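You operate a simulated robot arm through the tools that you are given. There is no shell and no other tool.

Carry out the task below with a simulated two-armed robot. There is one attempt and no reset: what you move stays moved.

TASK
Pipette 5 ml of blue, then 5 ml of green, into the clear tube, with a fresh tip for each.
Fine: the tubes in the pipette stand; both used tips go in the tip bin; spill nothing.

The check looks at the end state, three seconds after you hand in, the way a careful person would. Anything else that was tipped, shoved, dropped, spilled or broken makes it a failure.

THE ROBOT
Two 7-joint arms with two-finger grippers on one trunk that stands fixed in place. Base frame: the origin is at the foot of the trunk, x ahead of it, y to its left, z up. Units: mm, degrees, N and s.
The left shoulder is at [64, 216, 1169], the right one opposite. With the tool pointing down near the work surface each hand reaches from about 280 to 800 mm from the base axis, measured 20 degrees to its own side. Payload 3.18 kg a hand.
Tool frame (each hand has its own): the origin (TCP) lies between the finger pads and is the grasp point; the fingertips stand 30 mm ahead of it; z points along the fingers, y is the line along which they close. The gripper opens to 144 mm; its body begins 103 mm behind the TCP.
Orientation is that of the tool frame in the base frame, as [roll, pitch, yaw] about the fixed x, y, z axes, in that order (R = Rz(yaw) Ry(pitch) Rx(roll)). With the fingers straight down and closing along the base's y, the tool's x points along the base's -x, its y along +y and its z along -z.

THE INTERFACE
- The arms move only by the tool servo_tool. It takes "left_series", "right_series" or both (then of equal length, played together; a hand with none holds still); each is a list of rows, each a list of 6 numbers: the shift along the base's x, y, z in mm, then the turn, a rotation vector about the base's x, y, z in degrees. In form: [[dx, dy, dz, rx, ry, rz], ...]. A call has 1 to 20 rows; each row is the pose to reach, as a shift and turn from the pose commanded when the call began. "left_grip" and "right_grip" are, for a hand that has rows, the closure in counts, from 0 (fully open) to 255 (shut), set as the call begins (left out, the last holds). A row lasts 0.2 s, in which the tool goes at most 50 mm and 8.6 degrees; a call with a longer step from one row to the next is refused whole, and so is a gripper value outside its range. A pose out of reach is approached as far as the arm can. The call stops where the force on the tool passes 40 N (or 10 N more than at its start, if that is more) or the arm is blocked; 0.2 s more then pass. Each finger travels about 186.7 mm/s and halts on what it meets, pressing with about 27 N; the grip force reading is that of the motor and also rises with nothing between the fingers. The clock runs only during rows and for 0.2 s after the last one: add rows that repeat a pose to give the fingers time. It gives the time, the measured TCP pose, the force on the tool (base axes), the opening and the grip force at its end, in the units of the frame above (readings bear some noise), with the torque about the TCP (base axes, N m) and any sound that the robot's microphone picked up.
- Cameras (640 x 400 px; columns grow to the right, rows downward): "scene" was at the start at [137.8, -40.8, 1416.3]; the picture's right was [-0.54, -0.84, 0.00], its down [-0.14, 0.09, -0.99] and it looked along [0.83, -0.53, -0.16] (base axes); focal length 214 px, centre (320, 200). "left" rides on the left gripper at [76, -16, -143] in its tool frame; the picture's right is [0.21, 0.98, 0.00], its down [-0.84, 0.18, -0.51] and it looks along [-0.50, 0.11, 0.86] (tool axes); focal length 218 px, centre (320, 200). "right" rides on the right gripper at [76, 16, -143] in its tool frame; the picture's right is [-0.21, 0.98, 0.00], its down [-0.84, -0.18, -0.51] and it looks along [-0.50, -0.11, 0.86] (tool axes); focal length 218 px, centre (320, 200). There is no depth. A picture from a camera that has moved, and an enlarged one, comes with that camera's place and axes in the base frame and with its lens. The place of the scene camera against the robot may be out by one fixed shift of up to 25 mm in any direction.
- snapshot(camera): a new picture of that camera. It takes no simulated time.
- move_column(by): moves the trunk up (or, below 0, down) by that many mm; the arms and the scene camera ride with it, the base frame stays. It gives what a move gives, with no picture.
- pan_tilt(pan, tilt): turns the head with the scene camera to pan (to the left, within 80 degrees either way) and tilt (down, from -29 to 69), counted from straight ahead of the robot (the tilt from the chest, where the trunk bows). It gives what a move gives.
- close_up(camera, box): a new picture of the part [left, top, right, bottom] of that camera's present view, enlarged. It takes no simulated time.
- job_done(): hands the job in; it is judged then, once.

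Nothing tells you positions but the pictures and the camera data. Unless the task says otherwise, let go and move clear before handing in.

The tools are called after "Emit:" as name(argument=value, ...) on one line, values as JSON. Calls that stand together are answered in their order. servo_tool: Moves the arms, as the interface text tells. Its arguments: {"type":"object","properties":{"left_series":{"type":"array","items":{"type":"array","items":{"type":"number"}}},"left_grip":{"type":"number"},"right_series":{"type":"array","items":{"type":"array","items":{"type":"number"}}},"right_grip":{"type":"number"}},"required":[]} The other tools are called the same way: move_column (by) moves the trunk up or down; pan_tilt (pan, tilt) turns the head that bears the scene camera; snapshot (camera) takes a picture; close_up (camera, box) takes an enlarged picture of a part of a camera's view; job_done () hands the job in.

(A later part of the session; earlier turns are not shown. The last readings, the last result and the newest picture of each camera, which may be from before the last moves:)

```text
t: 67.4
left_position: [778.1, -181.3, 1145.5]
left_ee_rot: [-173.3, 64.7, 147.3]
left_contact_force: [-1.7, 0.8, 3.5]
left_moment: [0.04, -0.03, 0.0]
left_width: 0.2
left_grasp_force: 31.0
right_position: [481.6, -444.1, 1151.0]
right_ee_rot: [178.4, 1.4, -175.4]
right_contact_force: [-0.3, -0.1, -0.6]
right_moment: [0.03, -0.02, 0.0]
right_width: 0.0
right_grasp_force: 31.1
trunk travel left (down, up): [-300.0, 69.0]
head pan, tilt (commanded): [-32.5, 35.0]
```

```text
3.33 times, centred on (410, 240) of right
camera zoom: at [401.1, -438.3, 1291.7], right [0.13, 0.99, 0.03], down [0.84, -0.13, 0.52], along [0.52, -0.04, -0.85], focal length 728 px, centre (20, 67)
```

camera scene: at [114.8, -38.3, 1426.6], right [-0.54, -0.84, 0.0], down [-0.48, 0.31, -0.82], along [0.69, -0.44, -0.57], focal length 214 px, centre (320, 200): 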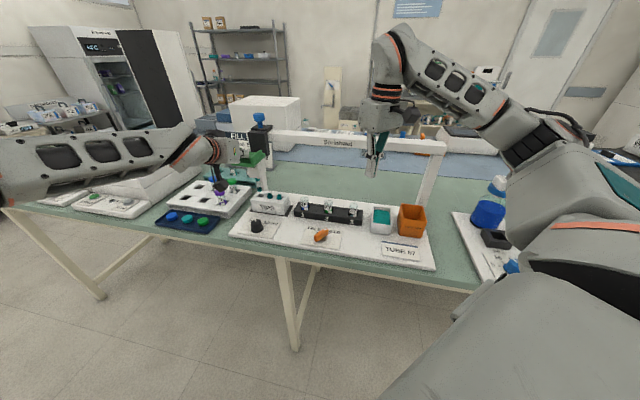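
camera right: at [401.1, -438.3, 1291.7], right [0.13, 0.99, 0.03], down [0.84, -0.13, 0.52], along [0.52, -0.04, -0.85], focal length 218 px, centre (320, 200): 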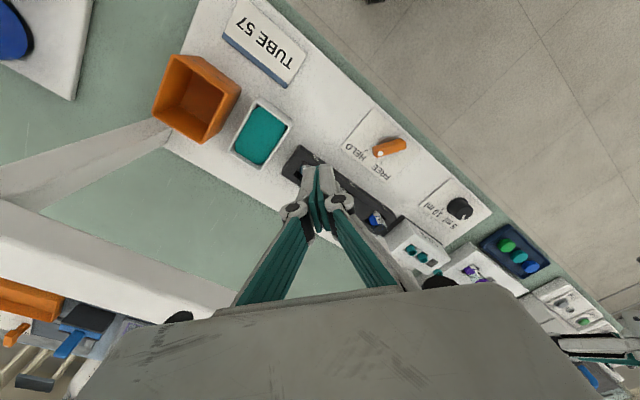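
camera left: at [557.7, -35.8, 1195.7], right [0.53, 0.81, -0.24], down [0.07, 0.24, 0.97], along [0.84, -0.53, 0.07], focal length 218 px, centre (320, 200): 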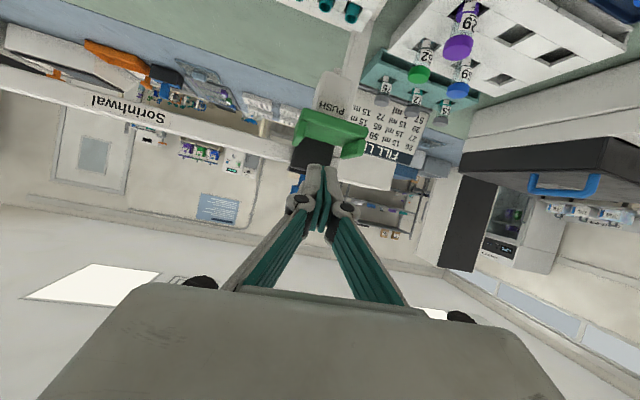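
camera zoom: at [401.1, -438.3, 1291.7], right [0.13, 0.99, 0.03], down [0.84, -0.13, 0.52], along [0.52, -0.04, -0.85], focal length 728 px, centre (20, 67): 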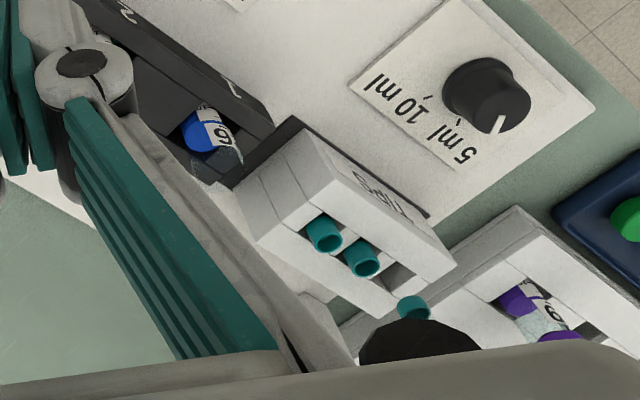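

Emit:
servo_tool(left_series=[[0, 0, 8, 0, 0, 0], [0, 0, 16, 0, 0, 0], [0, 0, 25, 0, 0, 0]])

Emit:
close_up(camera="scene", box=[235, 140, 375, 240])

Emit:
close_up(camera="left", box=[240, 0, 420, 210])

```text
t: 68.2
left_position: [778.2, -181.0, 1169.2]
left_ee_rot: [-173.3, 64.7, 147.4]
left_contact_force: [-0.2, -1.4, -0.7]
left_moment: [0.02, 0.04, -0.01]
left_width: 0.0
left_grasp_force: 30.4
right_position: [483.1, -444.9, 1150.7]
right_ee_rot: [178.4, 1.3, -175.4]
right_contact_force: [-1.0, -0.1, 0.1]
right_moment: [0.0, 0.0, 0.02]
right_width: 0.0
right_grasp_force: 30.3
trunk travel left (down, up): [-300.0, 69.0]
head pan, tilt (commanded): [-32.5, 35.0]
```

```text
4.00 times, centred on (305, 190) of scene
camera zoom: at [115.5, -38.3, 1426.5], right [-0.54, -0.84, 0.0], down [-0.48, 0.31, -0.82], along [0.69, -0.44, -0.57], focal length 858 px, centre (380, 240)
```

zoom: 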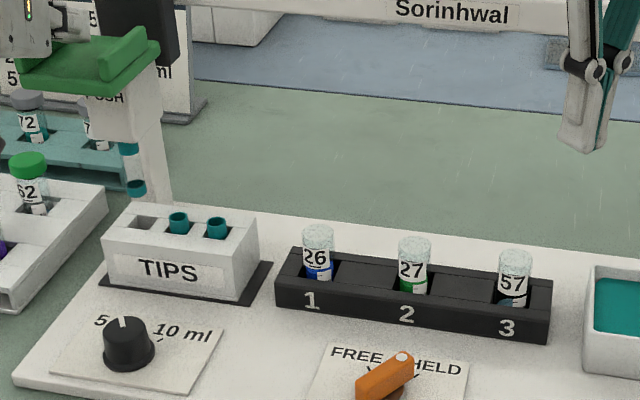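

```text
1.90 times, centred on (330, 105) of left
camera zoom: at [642.0, -92.6, 1161.2], right [0.54, 0.81, -0.24], down [0.06, 0.24, 0.97], along [0.84, -0.53, 0.08], focal length 416 px, centre (301, 381)
```

zoom: 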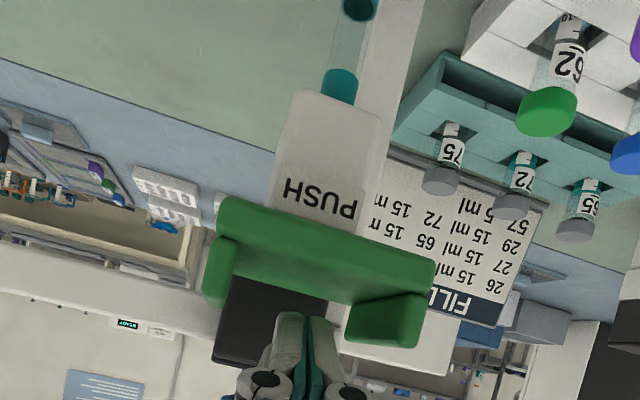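

The tip hangs clear: its lower end is about 39 mm above the tip box and some 22 mm above the tube tops. I move the right hand away to its waiting spot, then lower the left finger between the flanges to slide the carriage toward tube 1 (about 178 mm).

Emit:
servo_tool(right_series=[[-10, -15, 20, 0, -7, 0], [-20, -30, 40, 0, -14, 0], [-30, -50, 60, 0, -21, 0], [-40, -70, 80, 0, -28, 0], [-50, -90, 100, 0, -35, 0], [-60, -110, 115, 0, -40, 0], [-60, -130, 130, 0, -40, 0]])

Emit:
servo_tool(left_series=[[0, 0, -8, 0, 0, 0], [0, 0, -16, 0, 0, 0], [0, 0, -19, 0, 0, 0], [0, 0, -19, 0, 0, 0]])

Emit:
close_up(camera="left", box=[240, 60, 400, 210])

Emit:
close_up(camera="scene", box=[200, 110, 340, 210])

Emit:
snapshot(camera="scene")

```text
t: 69.8
left_position: [778.5, -181.4, 1168.6]
left_ee_rot: [-173.3, 64.7, 147.3]
left_contact_force: [0.1, -0.3, -0.6]
left_moment: [0.02, -0.01, -0.01]
left_width: 0.1
left_grasp_force: 30.8
right_position: [424.7, -574.9, 1282.5]
right_ee_rot: [-177.8, 41.3, -173.7]
right_contact_force: [-0.1, -0.4, -1.4]
right_moment: [0.02, 0.0, 0.01]
right_width: 0.0
right_grasp_force: 30.7
trunk travel left (down, up): [-300.0, 69.0]
head pan, tilt (commanded): [-32.5, 35.0]
```

```text
t: 70.8
left_position: [778.6, -181.5, 1151.0]
left_ee_rot: [-173.3, 64.8, 147.3]
left_contact_force: [1.6, -0.9, 2.7]
left_moment: [0.0, -0.02, 0.01]
left_width: 0.1
left_grasp_force: 30.9
right_position: [423.3, -575.4, 1282.0]
right_ee_rot: [-177.7, 41.3, -173.9]
right_contact_force: [0.5, 0.0, 0.2]
right_moment: [-0.02, 0.01, -0.01]
right_width: 0.1
right_grasp_force: 31.0
trunk travel left (down, up): [-300.0, 69.0]
head pan, tilt (commanded): [-32.5, 35.0]
```

```text
2.67 times, centred on (320, 135) of left
camera zoom: at [643.2, -92.6, 1142.6], right [0.54, 0.81, -0.24], down [0.06, 0.24, 0.97], along [0.84, -0.54, 0.08], focal length 582 px, centre (320, 373)
```

zoom: 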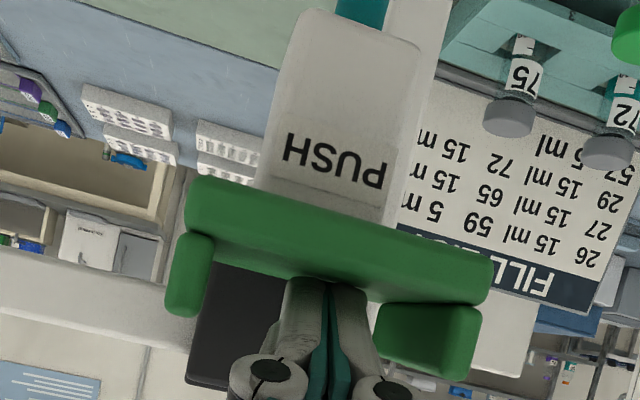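

```text
4.00 times, centred on (270, 160) of scene
camera zoom: at [115.6, -38.3, 1426.5], right [-0.54, -0.84, 0.0], down [-0.48, 0.31, -0.82], along [0.69, -0.44, -0.57], focal length 858 px, centre (520, 360)
```

zoom: 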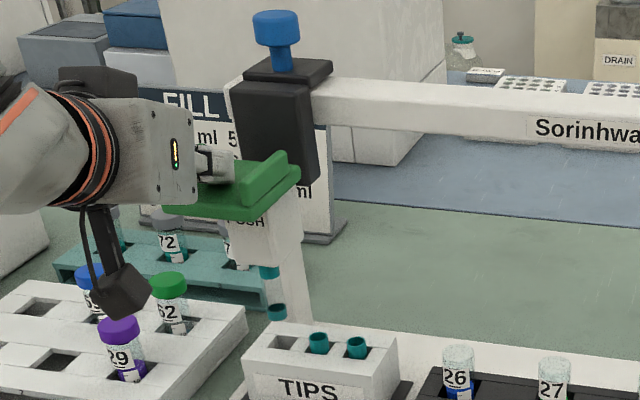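

```text
taken
camera scene: at [115.6, -38.3, 1426.5], right [-0.54, -0.84, 0.0], down [-0.48, 0.31, -0.82], along [0.69, -0.44, -0.57], focal length 214 px, centre (320, 200)
```

scene: 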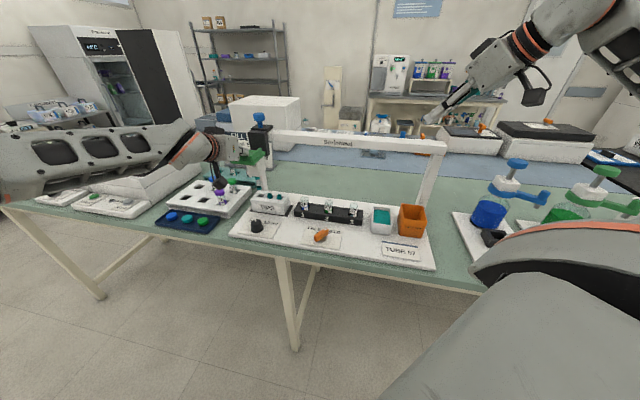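

Emit:
servo_tool(left_series=[[0, 0, 3, 0, 0, 0], [-5, -5, 3, 0, 0, 0], [-10, -10, 3, 0, 0, 0], [-15, -15, 3, 0, 0, 0], [-20, -20, 3, 0, 0, 0], [-25, -25, 3, 0, 0, 0], [-30, -30, 3, 0, 0, 0]])

Emit:
close_up(camera="scene", box=[200, 110, 340, 210])

Emit:
close_up(camera="left", box=[240, 60, 400, 210])

```text
t: 72.4
left_position: [747.0, -211.9, 1152.5]
left_ee_rot: [-173.1, 64.8, 147.2]
left_contact_force: [-1.4, 0.9, 2.0]
left_moment: [0.03, -0.01, -0.01]
left_width: 0.0
left_grasp_force: 31.0
right_position: [423.4, -574.3, 1281.7]
right_ee_rot: [-177.7, 41.3, -173.9]
right_contact_force: [0.1, -0.4, 0.2]
right_moment: [0.01, -0.01, 0.03]
right_width: 0.0
right_grasp_force: 30.0
trunk travel left (down, up): [-300.0, 69.0]
head pan, tilt (commanded): [-32.5, 35.0]
```

```text
4.00 times, centred on (270, 160) of scene
camera zoom: at [115.2, -38.3, 1426.6], right [-0.54, -0.84, 0.0], down [-0.48, 0.31, -0.82], along [0.69, -0.44, -0.57], focal length 858 px, centre (520, 360)
```

zoom: 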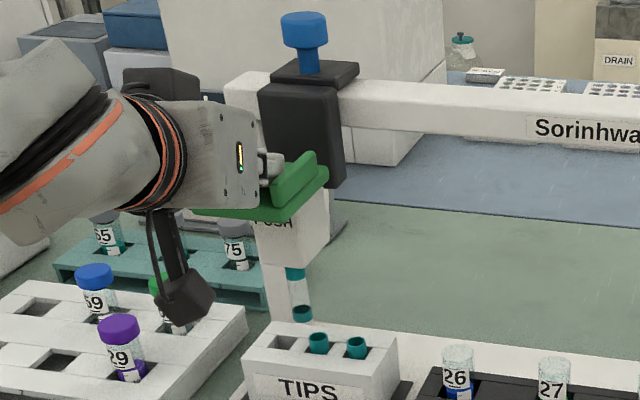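

```text
2.67 times, centred on (320, 135) of left
camera zoom: at [611.8, -123.4, 1144.5], right [0.54, 0.81, -0.24], down [0.06, 0.24, 0.97], along [0.84, -0.54, 0.08], focal length 582 px, centre (320, 373)
```

zoom: 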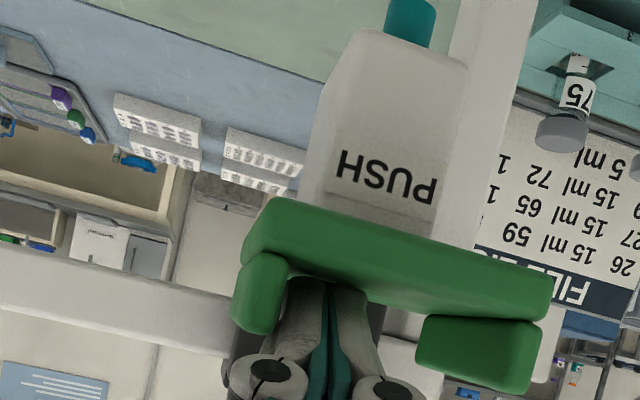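

The carriage slides easily. I continue to about 10 mm short of tube 1, slowly.

Emit:
servo_tool(left_series=[[-7, -7, 0, 0, 0, 0], [-14, -14, 0, 0, 0, 0], [-21, -21, 0, 0, 0, 0], [-28, -28, 0, 0, 0, 0], [-35, -35, 0, 0, 0, 0], [-42, -42, 0, 0, 0, 0], [-49, -49, 0, 0, 0, 0], [-56, -56, 0, 0, 0, 0], [-63, -63, 0, 0, 0, 0], [-70, -70, 0, 0, 0, 0], [-76, -76, 0, 0, 0, 0], [-82, -82, 0, 0, 0, 0], [-88, -88, 0, 0, 0, 0], [-93, -93, 0, 0, 0, 0], [-98, -98, 0, 0, 0, 0], [-101, -101, 0, 0, 0, 0]])

Emit:
close_up(camera="scene", box=[230, 110, 370, 230])

Emit:
close_up(camera="left", box=[220, 0, 400, 210])

Emit:
snapshot(camera="right")

```text
t: 76.0
left_position: [715.8, -235.3, 1153.7]
left_ee_rot: [-167.9, 64.1, 159.2]
left_contact_force: [-0.1, -0.9, 1.8]
left_moment: [-0.08, 0.01, -0.03]
left_width: 0.0
left_grasp_force: 30.9
right_position: [424.3, -575.0, 1282.3]
right_ee_rot: [-177.7, 41.3, -174.0]
right_contact_force: [1.1, -0.5, 0.9]
right_moment: [0.02, 0.03, -0.05]
right_width: 0.0
right_grasp_force: 31.1
trunk travel left (down, up): [-300.0, 69.0]
head pan, tilt (commanded): [-32.5, 35.0]
stopped in row 16 (left hand): the arm was blocked; the commanded pose is now the measured one
```

```text
3.33 times, centred on (300, 170) of scene
camera zoom: at [115.7, -38.0, 1426.5], right [-0.54, -0.84, 0.0], down [-0.48, 0.31, -0.82], along [0.69, -0.44, -0.57], focal length 715 px, centre (387, 300)
```

zoom: 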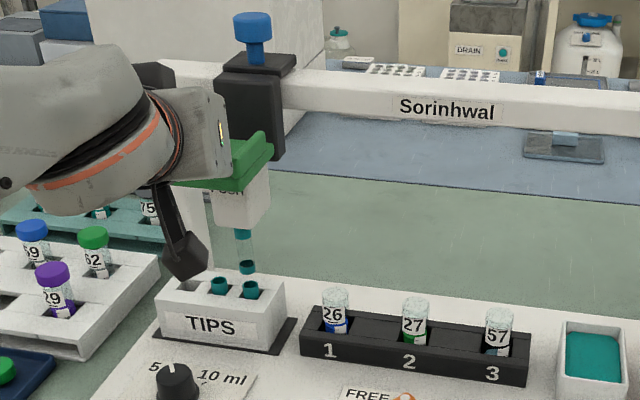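

```text
1.90 times, centred on (310, 105) of left
camera zoom: at [569.5, -164.4, 1145.5], right [0.43, 0.86, -0.28], down [0.06, 0.28, 0.96], along [0.9, -0.42, 0.07], focal length 416 px, centre (339, 381)
```

zoom: 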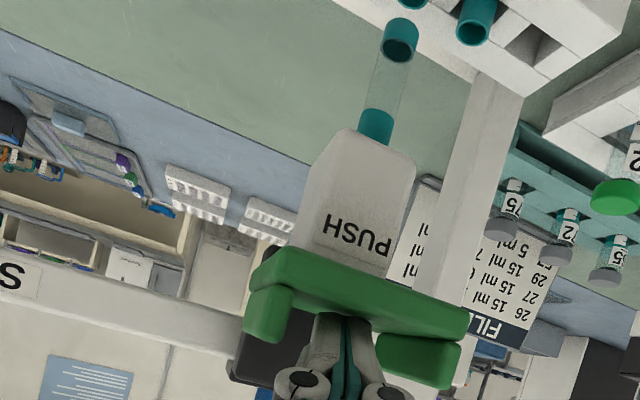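

```text
taken
camera right: at [271.5, -568.2, 1337.9], right [0.08, 0.99, 0.11], down [0.31, -0.13, 0.94], along [0.95, -0.04, -0.32], focal length 218 px, centre (320, 200)
```

right: 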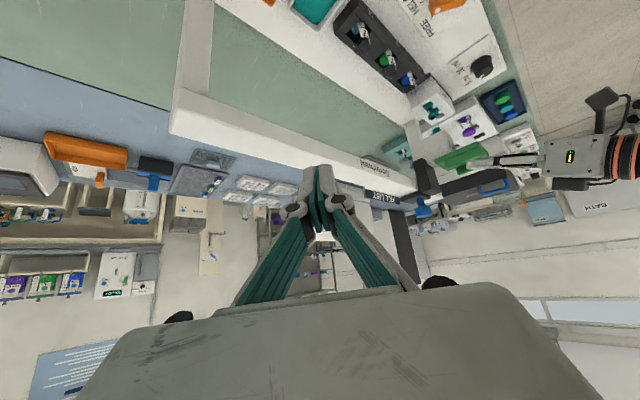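

The left arm got blocked partway (carriage is now near the tip nearest the tubes). Let me look at the arm's posture before deciding.

Emit:
snapshot(camera="scene")

Emit:
pan_tilt(pan=20, tilt=50)

Emit:
snapshot(camera="scene")

```text
taken
camera scene: at [115.7, -38.0, 1426.5], right [-0.54, -0.84, 0.0], down [-0.48, 0.31, -0.82], along [0.69, -0.44, -0.57], focal length 214 px, centre (320, 200)
```

scene: 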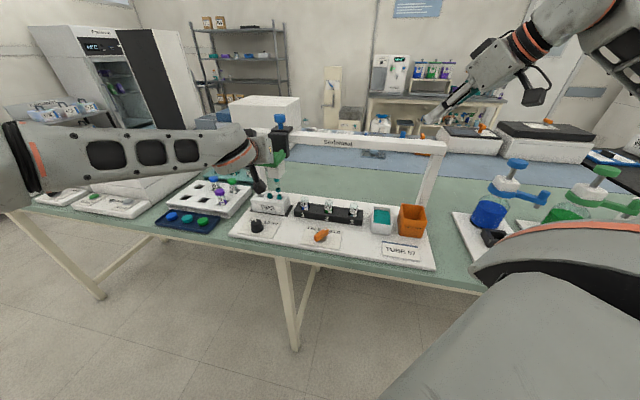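

```text
t: 77.2
left_position: [715.5, -235.4, 1154.0]
left_ee_rot: [-168.0, 64.2, 159.2]
left_contact_force: [-0.2, 1.1, 2.7]
left_moment: [0.03, -0.05, -0.01]
left_width: 0.0
left_grasp_force: 30.9
right_position: [424.2, -575.6, 1282.4]
right_ee_rot: [-177.7, 41.3, -173.9]
right_contact_force: [0.1, -0.4, 0.1]
right_moment: [-0.02, -0.01, -0.02]
right_width: 0.0
right_grasp_force: 30.9
trunk travel left (down, up): [-300.0, 69.0]
head pan, tilt (commanded): [20.0, 50.0]
```

```text
taken
camera scene: at [113.8, 35.6, 1404.8], right [0.34, -0.94, 0.0], down [-0.72, -0.26, -0.64], along [0.6, 0.22, -0.77], focal length 214 px, centre (320, 200)
```

scene: 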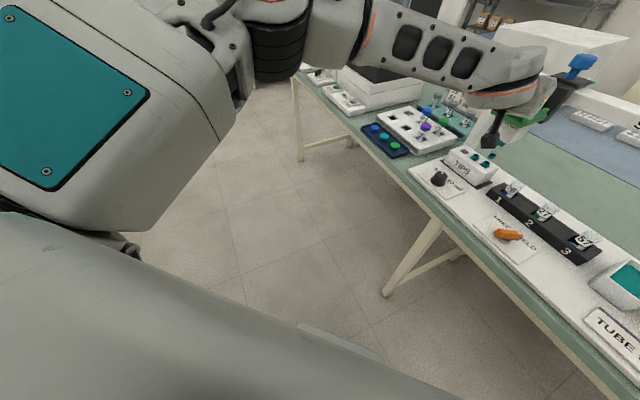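

Emit:
servo_tool(left_series=[[0, 0, 10, 0, 0, 0], [0, 0, 20, 0, 0, 0], [0, 0, 35, 0, 0, 0], [-5, 5, 50, 0, 0, 0]])

Emit:
servo_tool(left_series=[[-5, 3, 0, 0, 0, -7], [-10, 6, 0, 0, 0, -14], [-15, 9, 0, 0, 0, -21], [-20, 12, 0, 0, 0, -28], [-20, 12, 0, 0, 0, -35], [-20, 12, 0, 0, 0, -35]])

Emit:
snapshot(camera="scene")

Emit:
snapshot(camera="left")

```text
t: 78.4
left_position: [718.8, -215.5, 1163.9]
left_ee_rot: [-168.5, 61.5, 159.9]
left_contact_force: [0.0, 0.3, -0.8]
left_moment: [-0.04, 0.03, -0.02]
left_width: 0.0
left_grasp_force: 30.6
right_position: [425.5, -573.9, 1281.4]
right_ee_rot: [-177.7, 41.2, -173.8]
right_contact_force: [0.3, -0.1, -0.4]
right_moment: [-0.01, 0.03, 0.02]
right_width: 0.2
right_grasp_force: 30.8
trunk travel left (down, up): [-300.0, 69.0]
head pan, tilt (commanded): [20.0, 50.0]
stopped in row 4 (left hand): the arm was blocked; the commanded pose is now the measured one
```

```text
t: 79.8
left_position: [698.2, -209.7, 1167.5]
left_ee_rot: [-168.6, 61.6, 134.8]
left_contact_force: [-0.5, -0.7, -0.7]
left_moment: [-0.01, 0.01, 0.0]
left_width: 0.0
left_grasp_force: 31.3
left hand out of reach, approached as far as the arm can: row 4, 5, 6
right_position: [423.9, -574.3, 1282.6]
right_ee_rot: [-177.7, 41.3, -174.0]
right_contact_force: [-0.7, 0.1, 0.0]
right_moment: [0.04, 0.03, 0.02]
right_width: 0.0
right_grasp_force: 30.8
trunk travel left (down, up): [-300.0, 69.0]
head pan, tilt (commanded): [20.0, 50.0]
```

```text
taken
camera scene: at [113.9, 35.3, 1404.8], right [0.34, -0.94, 0.0], down [-0.72, -0.26, -0.64], along [0.6, 0.22, -0.77], focal length 214 px, centre (320, 200)
```

scene: 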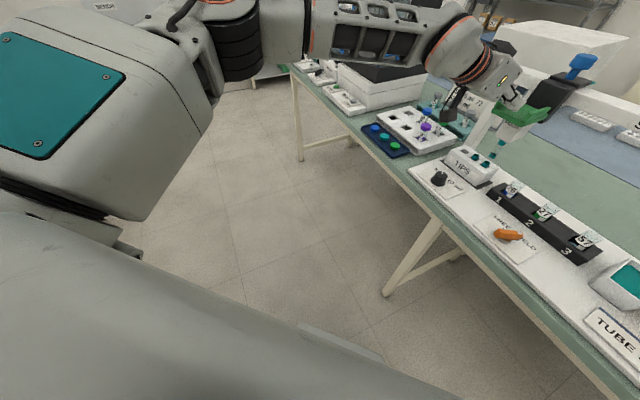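

```text
taken
camera left: at [592.9, -85.7, 1167.3], right [0.73, 0.63, -0.27], down [0.19, 0.2, 0.96], along [0.66, -0.75, 0.02], focal length 218 px, centre (320, 200)
```

left: 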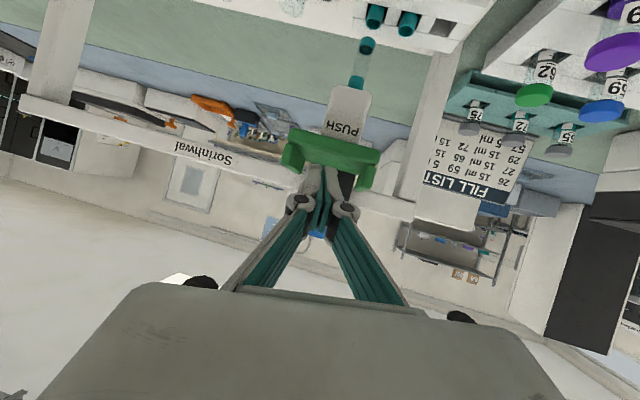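

Emit:
servo_tool(left_series=[[-10, 10, 15, 0, 0, 0], [-20, 20, 30, 0, 0, 0], [-45, -5, 30, 0, 0, 0], [-70, -30, 30, 0, 0, 0], [-95, -55, 30, 0, 0, 0], [-120, -80, 30, 0, 0, 0], [-120, -80, 30, 0, 0, 0]])

Emit:
snapshot(camera="scene")

```text
t: 81.4
left_position: [577.0, -286.9, 1197.5]
left_ee_rot: [-168.7, 61.6, 134.9]
left_contact_force: [0.3, -0.6, 0.6]
left_moment: [0.0, -0.03, -0.01]
left_width: 0.3
left_grasp_force: 30.4
right_position: [424.0, -574.7, 1282.2]
right_ee_rot: [-177.7, 41.4, -173.8]
right_contact_force: [0.4, 0.7, -0.8]
right_moment: [-0.02, 0.04, -0.03]
right_width: 0.0
right_grasp_force: 31.1
trunk travel left (down, up): [-300.0, 69.0]
head pan, tilt (commanded): [20.0, 50.0]
```

```text
taken
camera scene: at [114.3, 35.9, 1404.7], right [0.34, -0.94, 0.0], down [-0.72, -0.26, -0.64], along [0.6, 0.22, -0.77], focal length 214 px, centre (320, 200)
```

scene: 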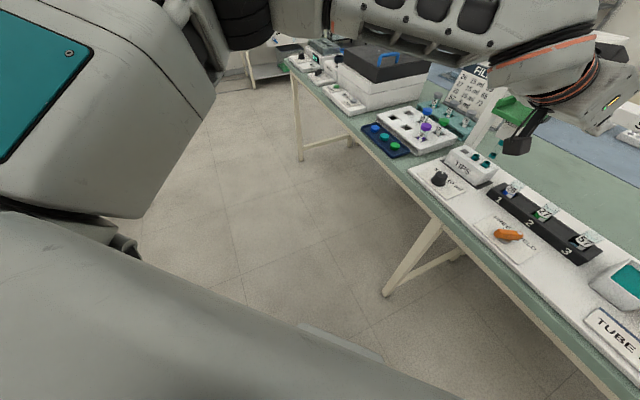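

With the hand turned to face the beam more squarely the left arm moves freely. I'll look at where the carriage is and go back to the pad in this orientation.

Emit:
pan_tilt(pan=-32.5, tilt=35)

Emit:
snapshot(camera="scene")

Emit:
snapshot(camera="left")

Emit:
close_up(camera="right", box=[380, 60, 540, 230])

```text
t: 82.6
left_position: [576.8, -287.4, 1197.0]
left_ee_rot: [-168.7, 61.7, 134.9]
left_contact_force: [-0.6, -0.6, -0.5]
left_moment: [0.01, -0.01, 0.01]
left_width: 0.3
left_grasp_force: 30.5
right_position: [424.9, -575.1, 1281.1]
right_ee_rot: [-177.8, 41.3, -173.8]
right_contact_force: [-0.1, -0.4, -0.6]
right_moment: [-0.01, -0.03, 0.0]
right_width: 0.2
right_grasp_force: 30.6
trunk travel left (down, up): [-300.0, 69.0]
head pan, tilt (commanded): [-32.5, 35.0]
```

```text
taken
camera scene: at [116.0, -38.1, 1426.5], right [-0.54, -0.84, 0.0], down [-0.48, 0.31, -0.82], along [0.69, -0.44, -0.57], focal length 214 px, centre (320, 200)
```

scene: 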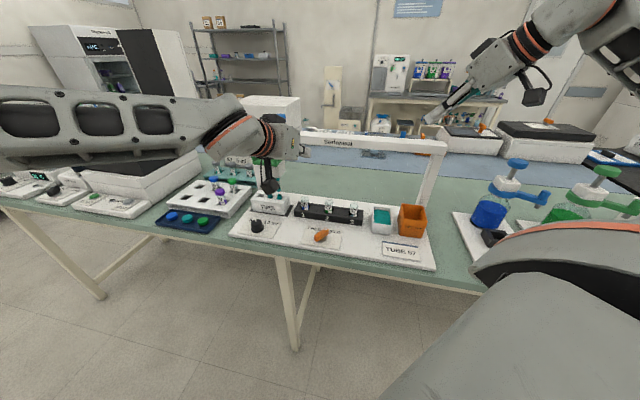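

```text
taken
camera left: at [471.0, -163.7, 1197.5], right [0.73, 0.63, -0.27], down [0.19, 0.2, 0.96], along [0.66, -0.75, 0.02], focal length 218 px, centre (320, 200)
```

left: 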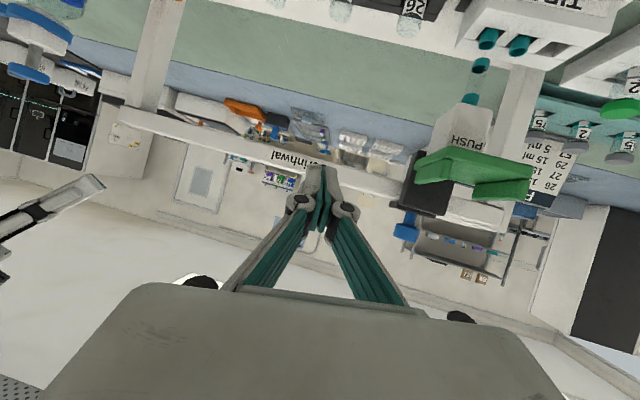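

```text
2.35 times, centred on (460, 145) of right
camera zoom: at [271.7, -568.4, 1337.8], right [0.08, 0.99, 0.11], down [0.31, -0.13, 0.94], along [0.95, -0.04, -0.32], focal length 514 px, centre (-9, 329)
```

zoom: 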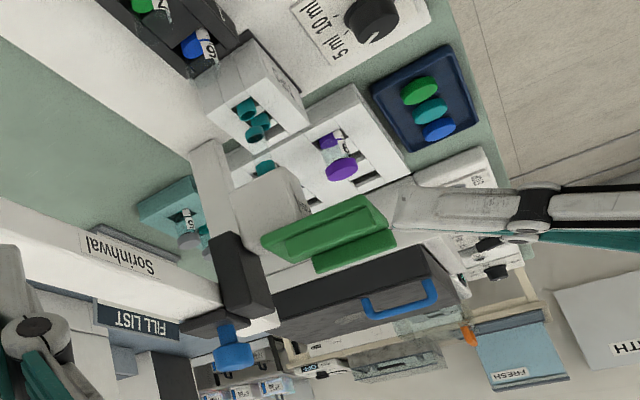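

Emit:
close_up(camera="left", box=[380, 20, 560, 220])

Emit:
close_up(camera="scene", box=[230, 110, 370, 230])

```text
2.00 times, centred on (470, 120) of left
camera zoom: at [471.0, -163.7, 1197.5], right [0.73, 0.63, -0.27], down [0.19, 0.2, 0.96], along [0.66, -0.75, 0.02], focal length 436 px, centre (20, 360)
```

zoom: 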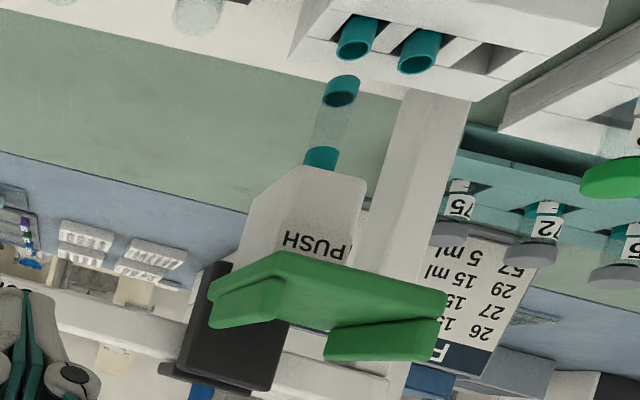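

```text
3.33 times, centred on (300, 170) of scene
camera zoom: at [116.0, -38.1, 1426.5], right [-0.54, -0.84, 0.0], down [-0.48, 0.31, -0.82], along [0.69, -0.44, -0.57], focal length 715 px, centre (387, 300)
```

zoom: 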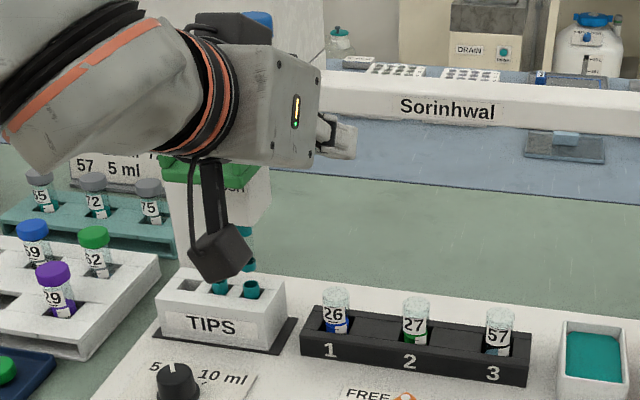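

Emit:
servo_tool(left_series=[[38, 16, 0, 0, 0, 0], [76, 32, 0, 0, 0, 0], [114, 48, 0, 0, 0, 0], [153, 63, 0, 0, 0, 0], [153, 63, -20, 0, 0, 0], [153, 63, -38, 0, 0, 0], [153, 63, -38, 0, 0, 0]])

Emit:
close_up(camera="left", box=[240, 40, 420, 220])

Emit:
close_up(camera="right", box=[380, 60, 540, 230])

```text
t: 84.2
left_position: [702.7, -236.6, 1197.0]
left_ee_rot: [-168.7, 61.6, 134.8]
left_contact_force: [0.0, 0.0, 0.1]
left_moment: [-0.03, 0.0, -0.01]
left_width: 0.0
left_grasp_force: 30.6
left hand out of reach, approached as far as the arm can: row 4, 5, 6, 7
right_position: [424.8, -574.1, 1281.4]
right_ee_rot: [-177.7, 41.4, -173.8]
right_contact_force: [-0.5, -0.1, -0.1]
right_moment: [0.01, 0.0, 0.01]
right_width: 0.0
right_grasp_force: 30.5
trunk travel left (down, up): [-300.0, 69.0]
head pan, tilt (commanded): [-32.5, 35.0]
```

```text
2.22 times, centred on (330, 130) of left
camera zoom: at [596.9, -112.7, 1196.9], right [0.73, 0.63, -0.27], down [0.19, 0.2, 0.96], along [0.66, -0.75, 0.02], focal length 485 px, centre (298, 356)
```

zoom: 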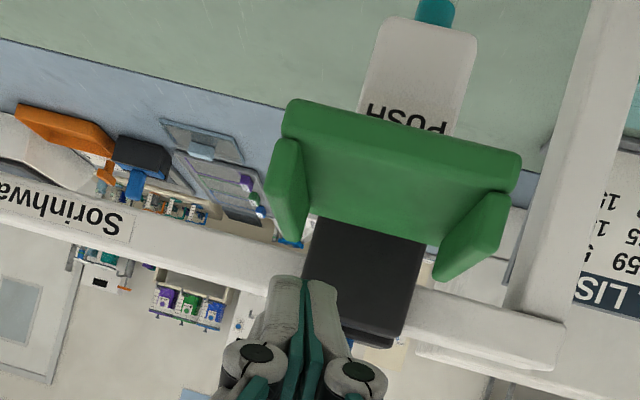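

```text
2.35 times, centred on (460, 145) of right
camera zoom: at [271.9, -568.3, 1337.8], right [0.08, 0.99, 0.11], down [0.31, -0.13, 0.94], along [0.95, -0.04, -0.32], focal length 514 px, centre (-9, 329)
```

zoom: 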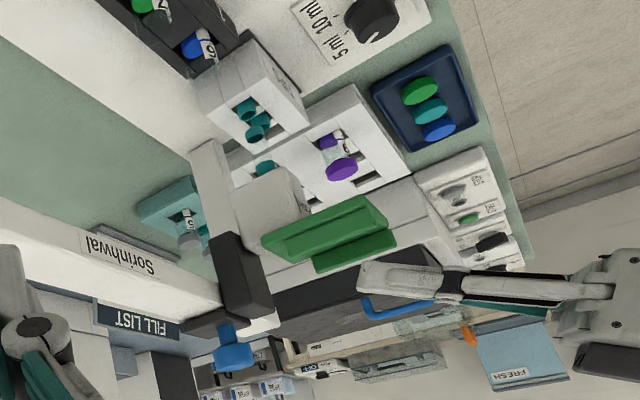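

Emit:
servo_tool(left_series=[[0, 5, 0, 0, 0, 5], [5, 10, 0, 0, 0, 10], [15, 10, 0, 0, 0, 12], [25, 12, -10, 0, 0, 12], [26, 12, -25, 0, 0, 12], [26, 12, -38, 0, 0, 12], [26, 12, -40, 0, 0, 12]])

Emit:
close_up(camera="left", box=[240, 40, 420, 220])

Emit:
close_up(camera="right", box=[380, 60, 540, 230])

```text
t: 85.8
left_position: [727.0, -223.0, 1157.3]
left_ee_rot: [-168.8, 61.7, 146.8]
left_contact_force: [-0.1, -0.2, 2.0]
left_moment: [-0.02, -0.02, -0.01]
left_width: 0.0
left_grasp_force: 31.2
right_position: [423.8, -574.6, 1282.6]
right_ee_rot: [-177.7, 41.2, -173.9]
right_contact_force: [-0.4, 0.0, -0.2]
right_moment: [0.02, -0.02, -0.01]
right_width: 0.0
right_grasp_force: 31.1
trunk travel left (down, up): [-300.0, 69.0]
head pan, tilt (commanded): [-32.5, 35.0]
```

```text
2.22 times, centred on (330, 130) of left
camera zoom: at [598.8, -123.9, 1156.3], right [0.58, 0.76, -0.27], down [0.14, 0.23, 0.96], along [0.8, -0.6, 0.03], focal length 485 px, centre (298, 356)
```

zoom: 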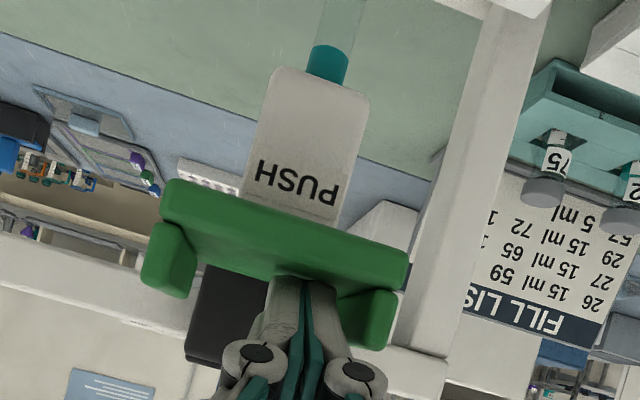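

```text
2.35 times, centred on (460, 145) of right
camera zoom: at [271.4, -568.5, 1337.9], right [0.08, 0.99, 0.11], down [0.31, -0.13, 0.94], along [0.95, -0.04, -0.32], focal length 514 px, centre (-9, 329)
```

zoom: 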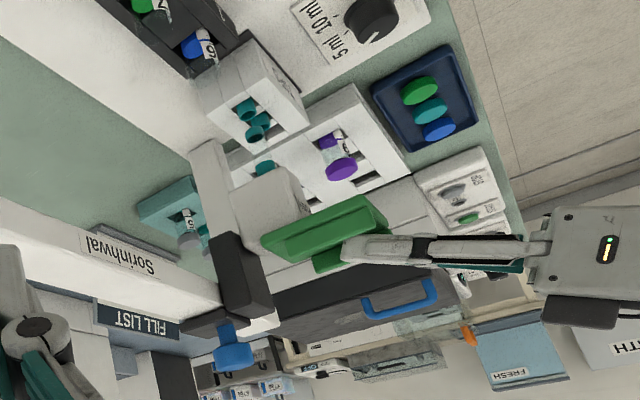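

Emit:
servo_tool(left_series=[[-7, -7, 3, 0, 0, -1], [-14, -14, 3, 0, 0, -2], [-21, -21, 3, 0, 0, -3], [-28, -28, 3, 0, 0, -4], [-35, -35, 3, 0, 0, -5], [-42, -42, 3, 0, 0, -6], [-49, -49, 3, 0, 0, -7], [-56, -56, 3, 0, 0, -8], [-63, -63, 3, 0, 0, -9]])

Emit:
close_up(camera="scene", box=[230, 110, 370, 230])

Emit:
close_up(camera="left", box=[200, 0, 420, 220])

```text
t: 87.8
left_position: [663.2, -288.8, 1158.8]
left_ee_rot: [-168.8, 61.5, 137.7]
left_contact_force: [0.4, -0.4, -0.6]
left_moment: [0.03, 0.0, 0.0]
left_width: 0.1
left_grasp_force: 31.0
right_position: [425.0, -575.8, 1281.0]
right_ee_rot: [-177.7, 41.3, -173.9]
right_contact_force: [-0.1, -0.7, -0.2]
right_moment: [-0.01, -0.02, -0.02]
right_width: 0.0
right_grasp_force: 30.9
trunk travel left (down, up): [-300.0, 69.0]
head pan, tilt (commanded): [-32.5, 35.0]
```

```text
3.33 times, centred on (300, 170) of scene
camera zoom: at [115.6, -38.5, 1426.5], right [-0.54, -0.84, 0.0], down [-0.48, 0.31, -0.82], along [0.69, -0.44, -0.57], focal length 715 px, centre (387, 300)
```

zoom: 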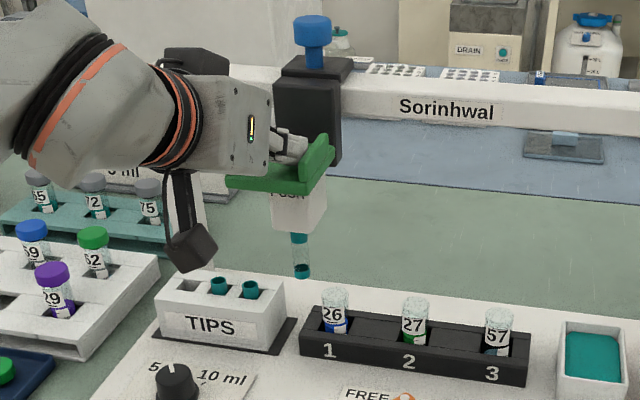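

```text
1.82 times, centred on (310, 110) of left
camera zoom: at [551.5, -169.6, 1158.8], right [0.7, 0.66, -0.27], down [0.18, 0.21, 0.96], along [0.69, -0.72, 0.03], focal length 397 px, centre (338, 364)
```

zoom: 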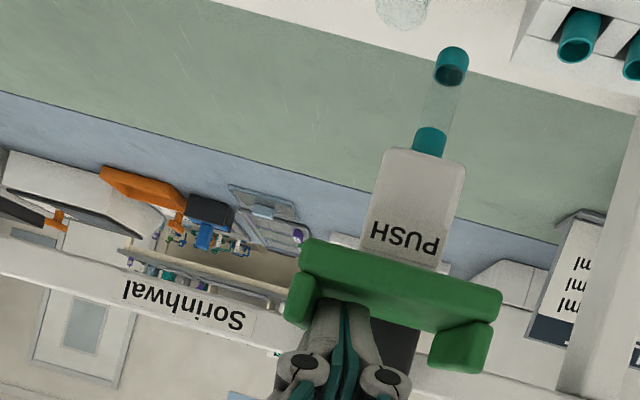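

Emit:
servo_tool(left_series=[[-6, -6, 0, 0, 0, -1], [-12, -12, 0, 0, 0, -2], [-18, -18, 0, 0, 0, -3], [-20, -20, 0, 0, 0, -3]])

Emit:
close_up(camera="scene", box=[270, 130, 360, 220])

Emit:
close_up(camera="left", box=[260, 0, 420, 130])

Emit:
close_up(camera="right", box=[340, 20, 500, 200])

```text
t: 88.8
left_position: [644.0, -305.3, 1159.4]
left_ee_rot: [-168.7, 61.6, 134.8]
left_contact_force: [0.5, -0.4, 0.3]
left_moment: [-0.01, 0.01, -0.01]
left_width: 0.3
left_grasp_force: 30.4
right_position: [423.9, -574.3, 1281.8]
right_ee_rot: [-177.7, 41.3, -174.0]
right_contact_force: [0.7, -0.1, 0.2]
right_moment: [-0.01, 0.03, -0.03]
right_width: 0.0
right_grasp_force: 30.7
trunk travel left (down, up): [-300.0, 69.0]
head pan, tilt (commanded): [-32.5, 35.0]
```

```text
4.44 times, centred on (315, 175) of scene
camera zoom: at [116.0, -38.2, 1426.5], right [-0.54, -0.84, 0.0], down [-0.48, 0.31, -0.82], along [0.69, -0.44, -0.57], focal length 953 px, centre (342, 311)
```

zoom: 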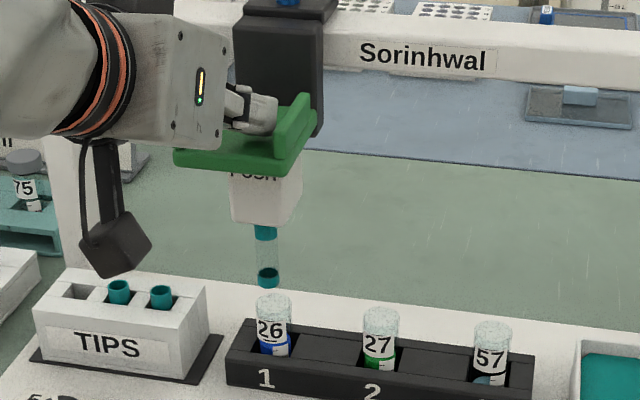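

```text
3.08 times, centred on (340, 65) of left
camera zoom: at [538.5, -183.1, 1159.1], right [0.73, 0.63, -0.28], down [0.19, 0.2, 0.96], along [0.66, -0.75, 0.02], focal length 672 px, centre (258, 615)
```

zoom: 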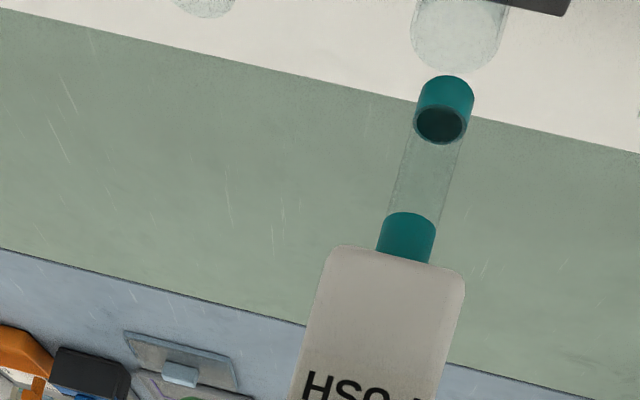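

```text
2.22 times, centred on (420, 110) of right
camera zoom: at [271.7, -568.4, 1337.8], right [0.08, 0.99, 0.11], down [0.31, -0.13, 0.94], along [0.95, -0.04, -0.32], focal length 485 px, centre (98, 400)
```

zoom: 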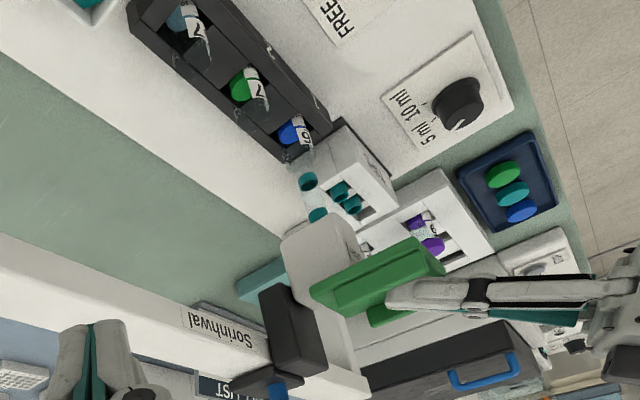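

Emit:
close_up(camera="scene", box=[290, 160, 350, 220])

Emit:
close_up(camera="left", box=[330, 0, 400, 70])

Emit:
close_up(camera="right", box=[390, 60, 450, 120])

```text
6.67 times, centred on (320, 190) of scene
camera zoom: at [116.0, -38.2, 1426.5], right [-0.54, -0.84, 0.0], down [-0.48, 0.31, -0.82], along [0.69, -0.44, -0.57], focal length 1430 px, centre (320, 267)
```

zoom: 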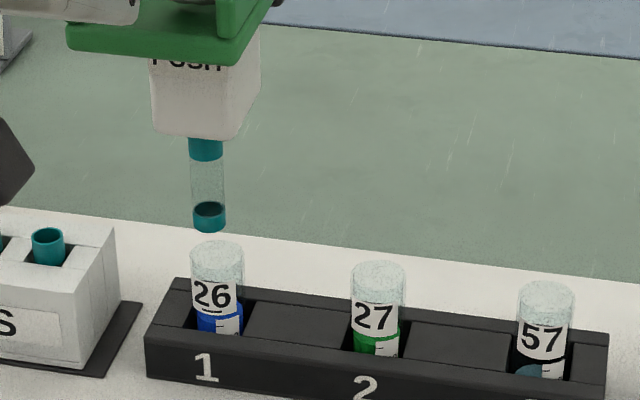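

```text
5.71 times, centred on (365, 35) of left
camera zoom: at [538.5, -183.1, 1159.1], right [0.73, 0.63, -0.28], down [0.19, 0.2, 0.96], along [0.66, -0.75, 0.02], focal length 1247 px, centre (63, 1143)
```

zoom: 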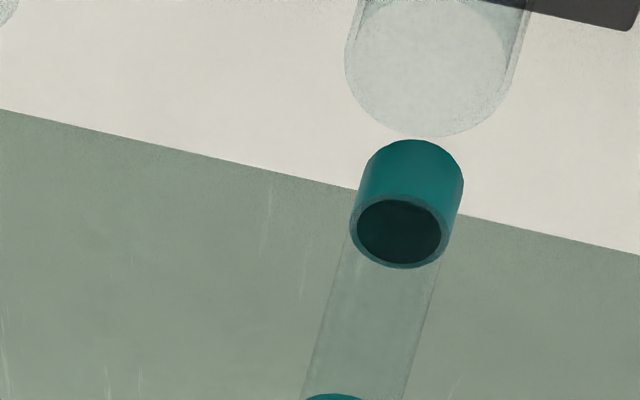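

```text
6.67 times, centred on (420, 90) of right
camera zoom: at [271.7, -568.4, 1337.8], right [0.08, 0.99, 0.11], down [0.31, -0.13, 0.94], along [0.95, -0.04, -0.32], focal length 1455 px, centre (-347, 933)
```

zoom: 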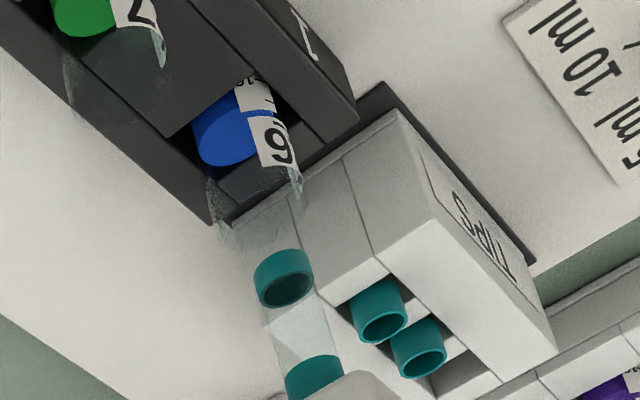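

Emit:
servo_tool(left_series=[[-1, -1, -6, 0, 0, 0], [-2, -2, -12, 0, 0, 0], [-2, -2, -18, 0, 0, 0], [-2, -2, -20, 0, 0, 0]])

Emit:
close_up(camera="scene", box=[290, 160, 350, 220])

Emit:
close_up(camera="left", box=[330, 0, 400, 70])

Emit:
close_up(camera="right", box=[390, 60, 450, 120])

```text
t: 89.8
left_position: [641.5, -308.2, 1138.8]
left_ee_rot: [-168.8, 61.6, 134.7]
left_contact_force: [1.4, -0.1, 3.4]
left_moment: [-0.06, -0.12, 0.01]
left_width: 0.0
left_grasp_force: 31.2
right_position: [424.4, -575.5, 1282.4]
right_ee_rot: [-177.7, 41.4, -173.9]
right_contact_force: [-1.1, 0.5, -0.1]
right_moment: [0.03, 0.02, 0.02]
right_width: 0.0
right_grasp_force: 30.2
trunk travel left (down, up): [-300.0, 69.0]
head pan, tilt (commanded): [-32.5, 35.0]
```

```text
6.67 times, centred on (320, 190) of scene
camera zoom: at [115.8, -38.2, 1426.5], right [-0.54, -0.84, 0.0], down [-0.48, 0.31, -0.82], along [0.69, -0.44, -0.57], focal length 1430 px, centre (320, 267)
```

zoom: 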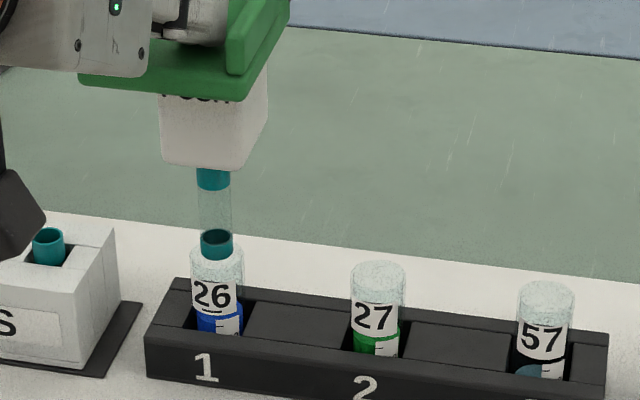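

```text
5.71 times, centred on (365, 35) of left
camera zoom: at [536.7, -184.2, 1139.1], right [0.73, 0.63, -0.27], down [0.19, 0.2, 0.96], along [0.66, -0.75, 0.03], focal length 1247 px, centre (63, 1143)
```

zoom: 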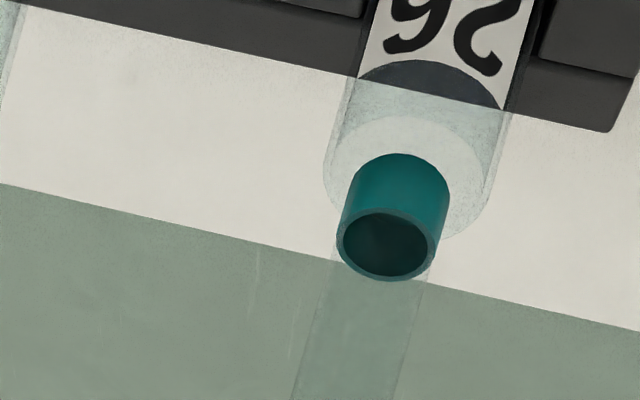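

```text
6.67 times, centred on (420, 90) of right
camera zoom: at [271.5, -568.4, 1337.8], right [0.08, 0.99, 0.11], down [0.31, -0.13, 0.94], along [0.95, -0.04, -0.32], focal length 1455 px, centre (-347, 933)
```

zoom: 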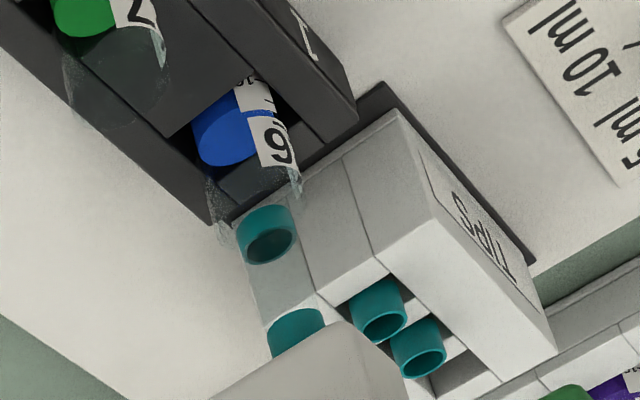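

Emit:
servo_tool(left_series=[[0, 0, -5, 0, 0, 0], [0, 0, -10, 0, 0, 0], [0, 0, -15, 0, 0, 0]])

Emit:
close_up(camera="scene", box=[290, 160, 350, 220])

Emit:
close_up(camera="left", box=[330, 0, 400, 70])

Emit:
close_up(camera="right", box=[390, 60, 450, 120])

```text
t: 90.6
left_position: [641.7, -306.2, 1125.3]
left_ee_rot: [-168.8, 61.6, 134.7]
left_contact_force: [-0.6, 0.0, 3.5]
left_moment: [-0.06, -0.07, 0.0]
left_width: 0.0
left_grasp_force: 31.1
right_position: [423.7, -573.9, 1283.5]
right_ee_rot: [-177.7, 41.3, -173.8]
right_contact_force: [-1.2, -1.8, -0.2]
right_moment: [-0.03, 0.0, 0.01]
right_width: 0.0
right_grasp_force: 30.8
trunk travel left (down, up): [-300.0, 69.0]
head pan, tilt (commanded): [-32.5, 35.0]
```

```text
6.67 times, centred on (320, 190) of scene
camera zoom: at [115.5, -38.0, 1426.6], right [-0.54, -0.84, 0.0], down [-0.48, 0.31, -0.82], along [0.69, -0.44, -0.57], focal length 1430 px, centre (320, 267)
```

zoom: 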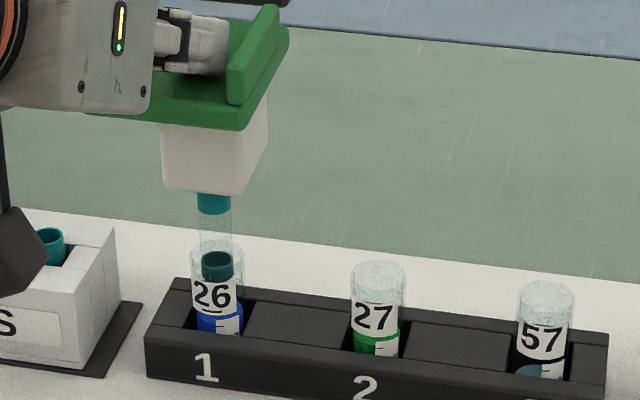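

```text
5.71 times, centred on (365, 35) of left
camera zoom: at [537.0, -183.9, 1123.9], right [0.73, 0.63, -0.27], down [0.19, 0.2, 0.96], along [0.66, -0.75, 0.03], focal length 1247 px, centre (63, 1143)
```

zoom: 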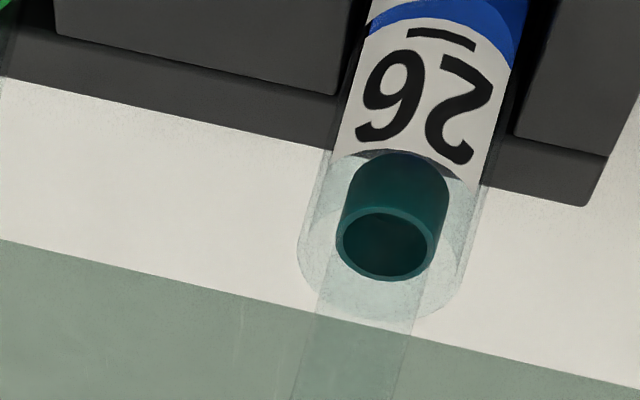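

```text
6.67 times, centred on (420, 90) of right
camera zoom: at [271.3, -568.2, 1338.0], right [0.08, 0.99, 0.11], down [0.31, -0.13, 0.94], along [0.95, -0.04, -0.32], focal length 1455 px, centre (-347, 933)
```

zoom: 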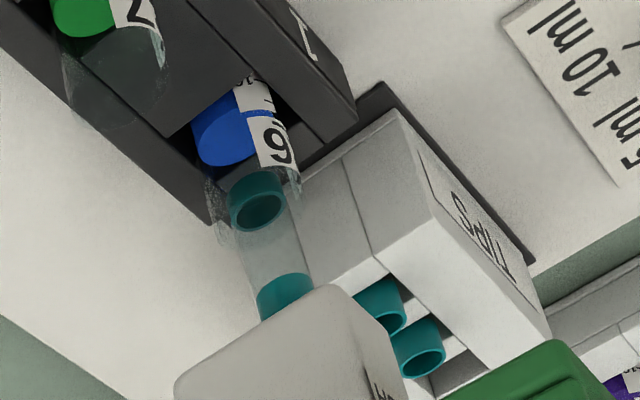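

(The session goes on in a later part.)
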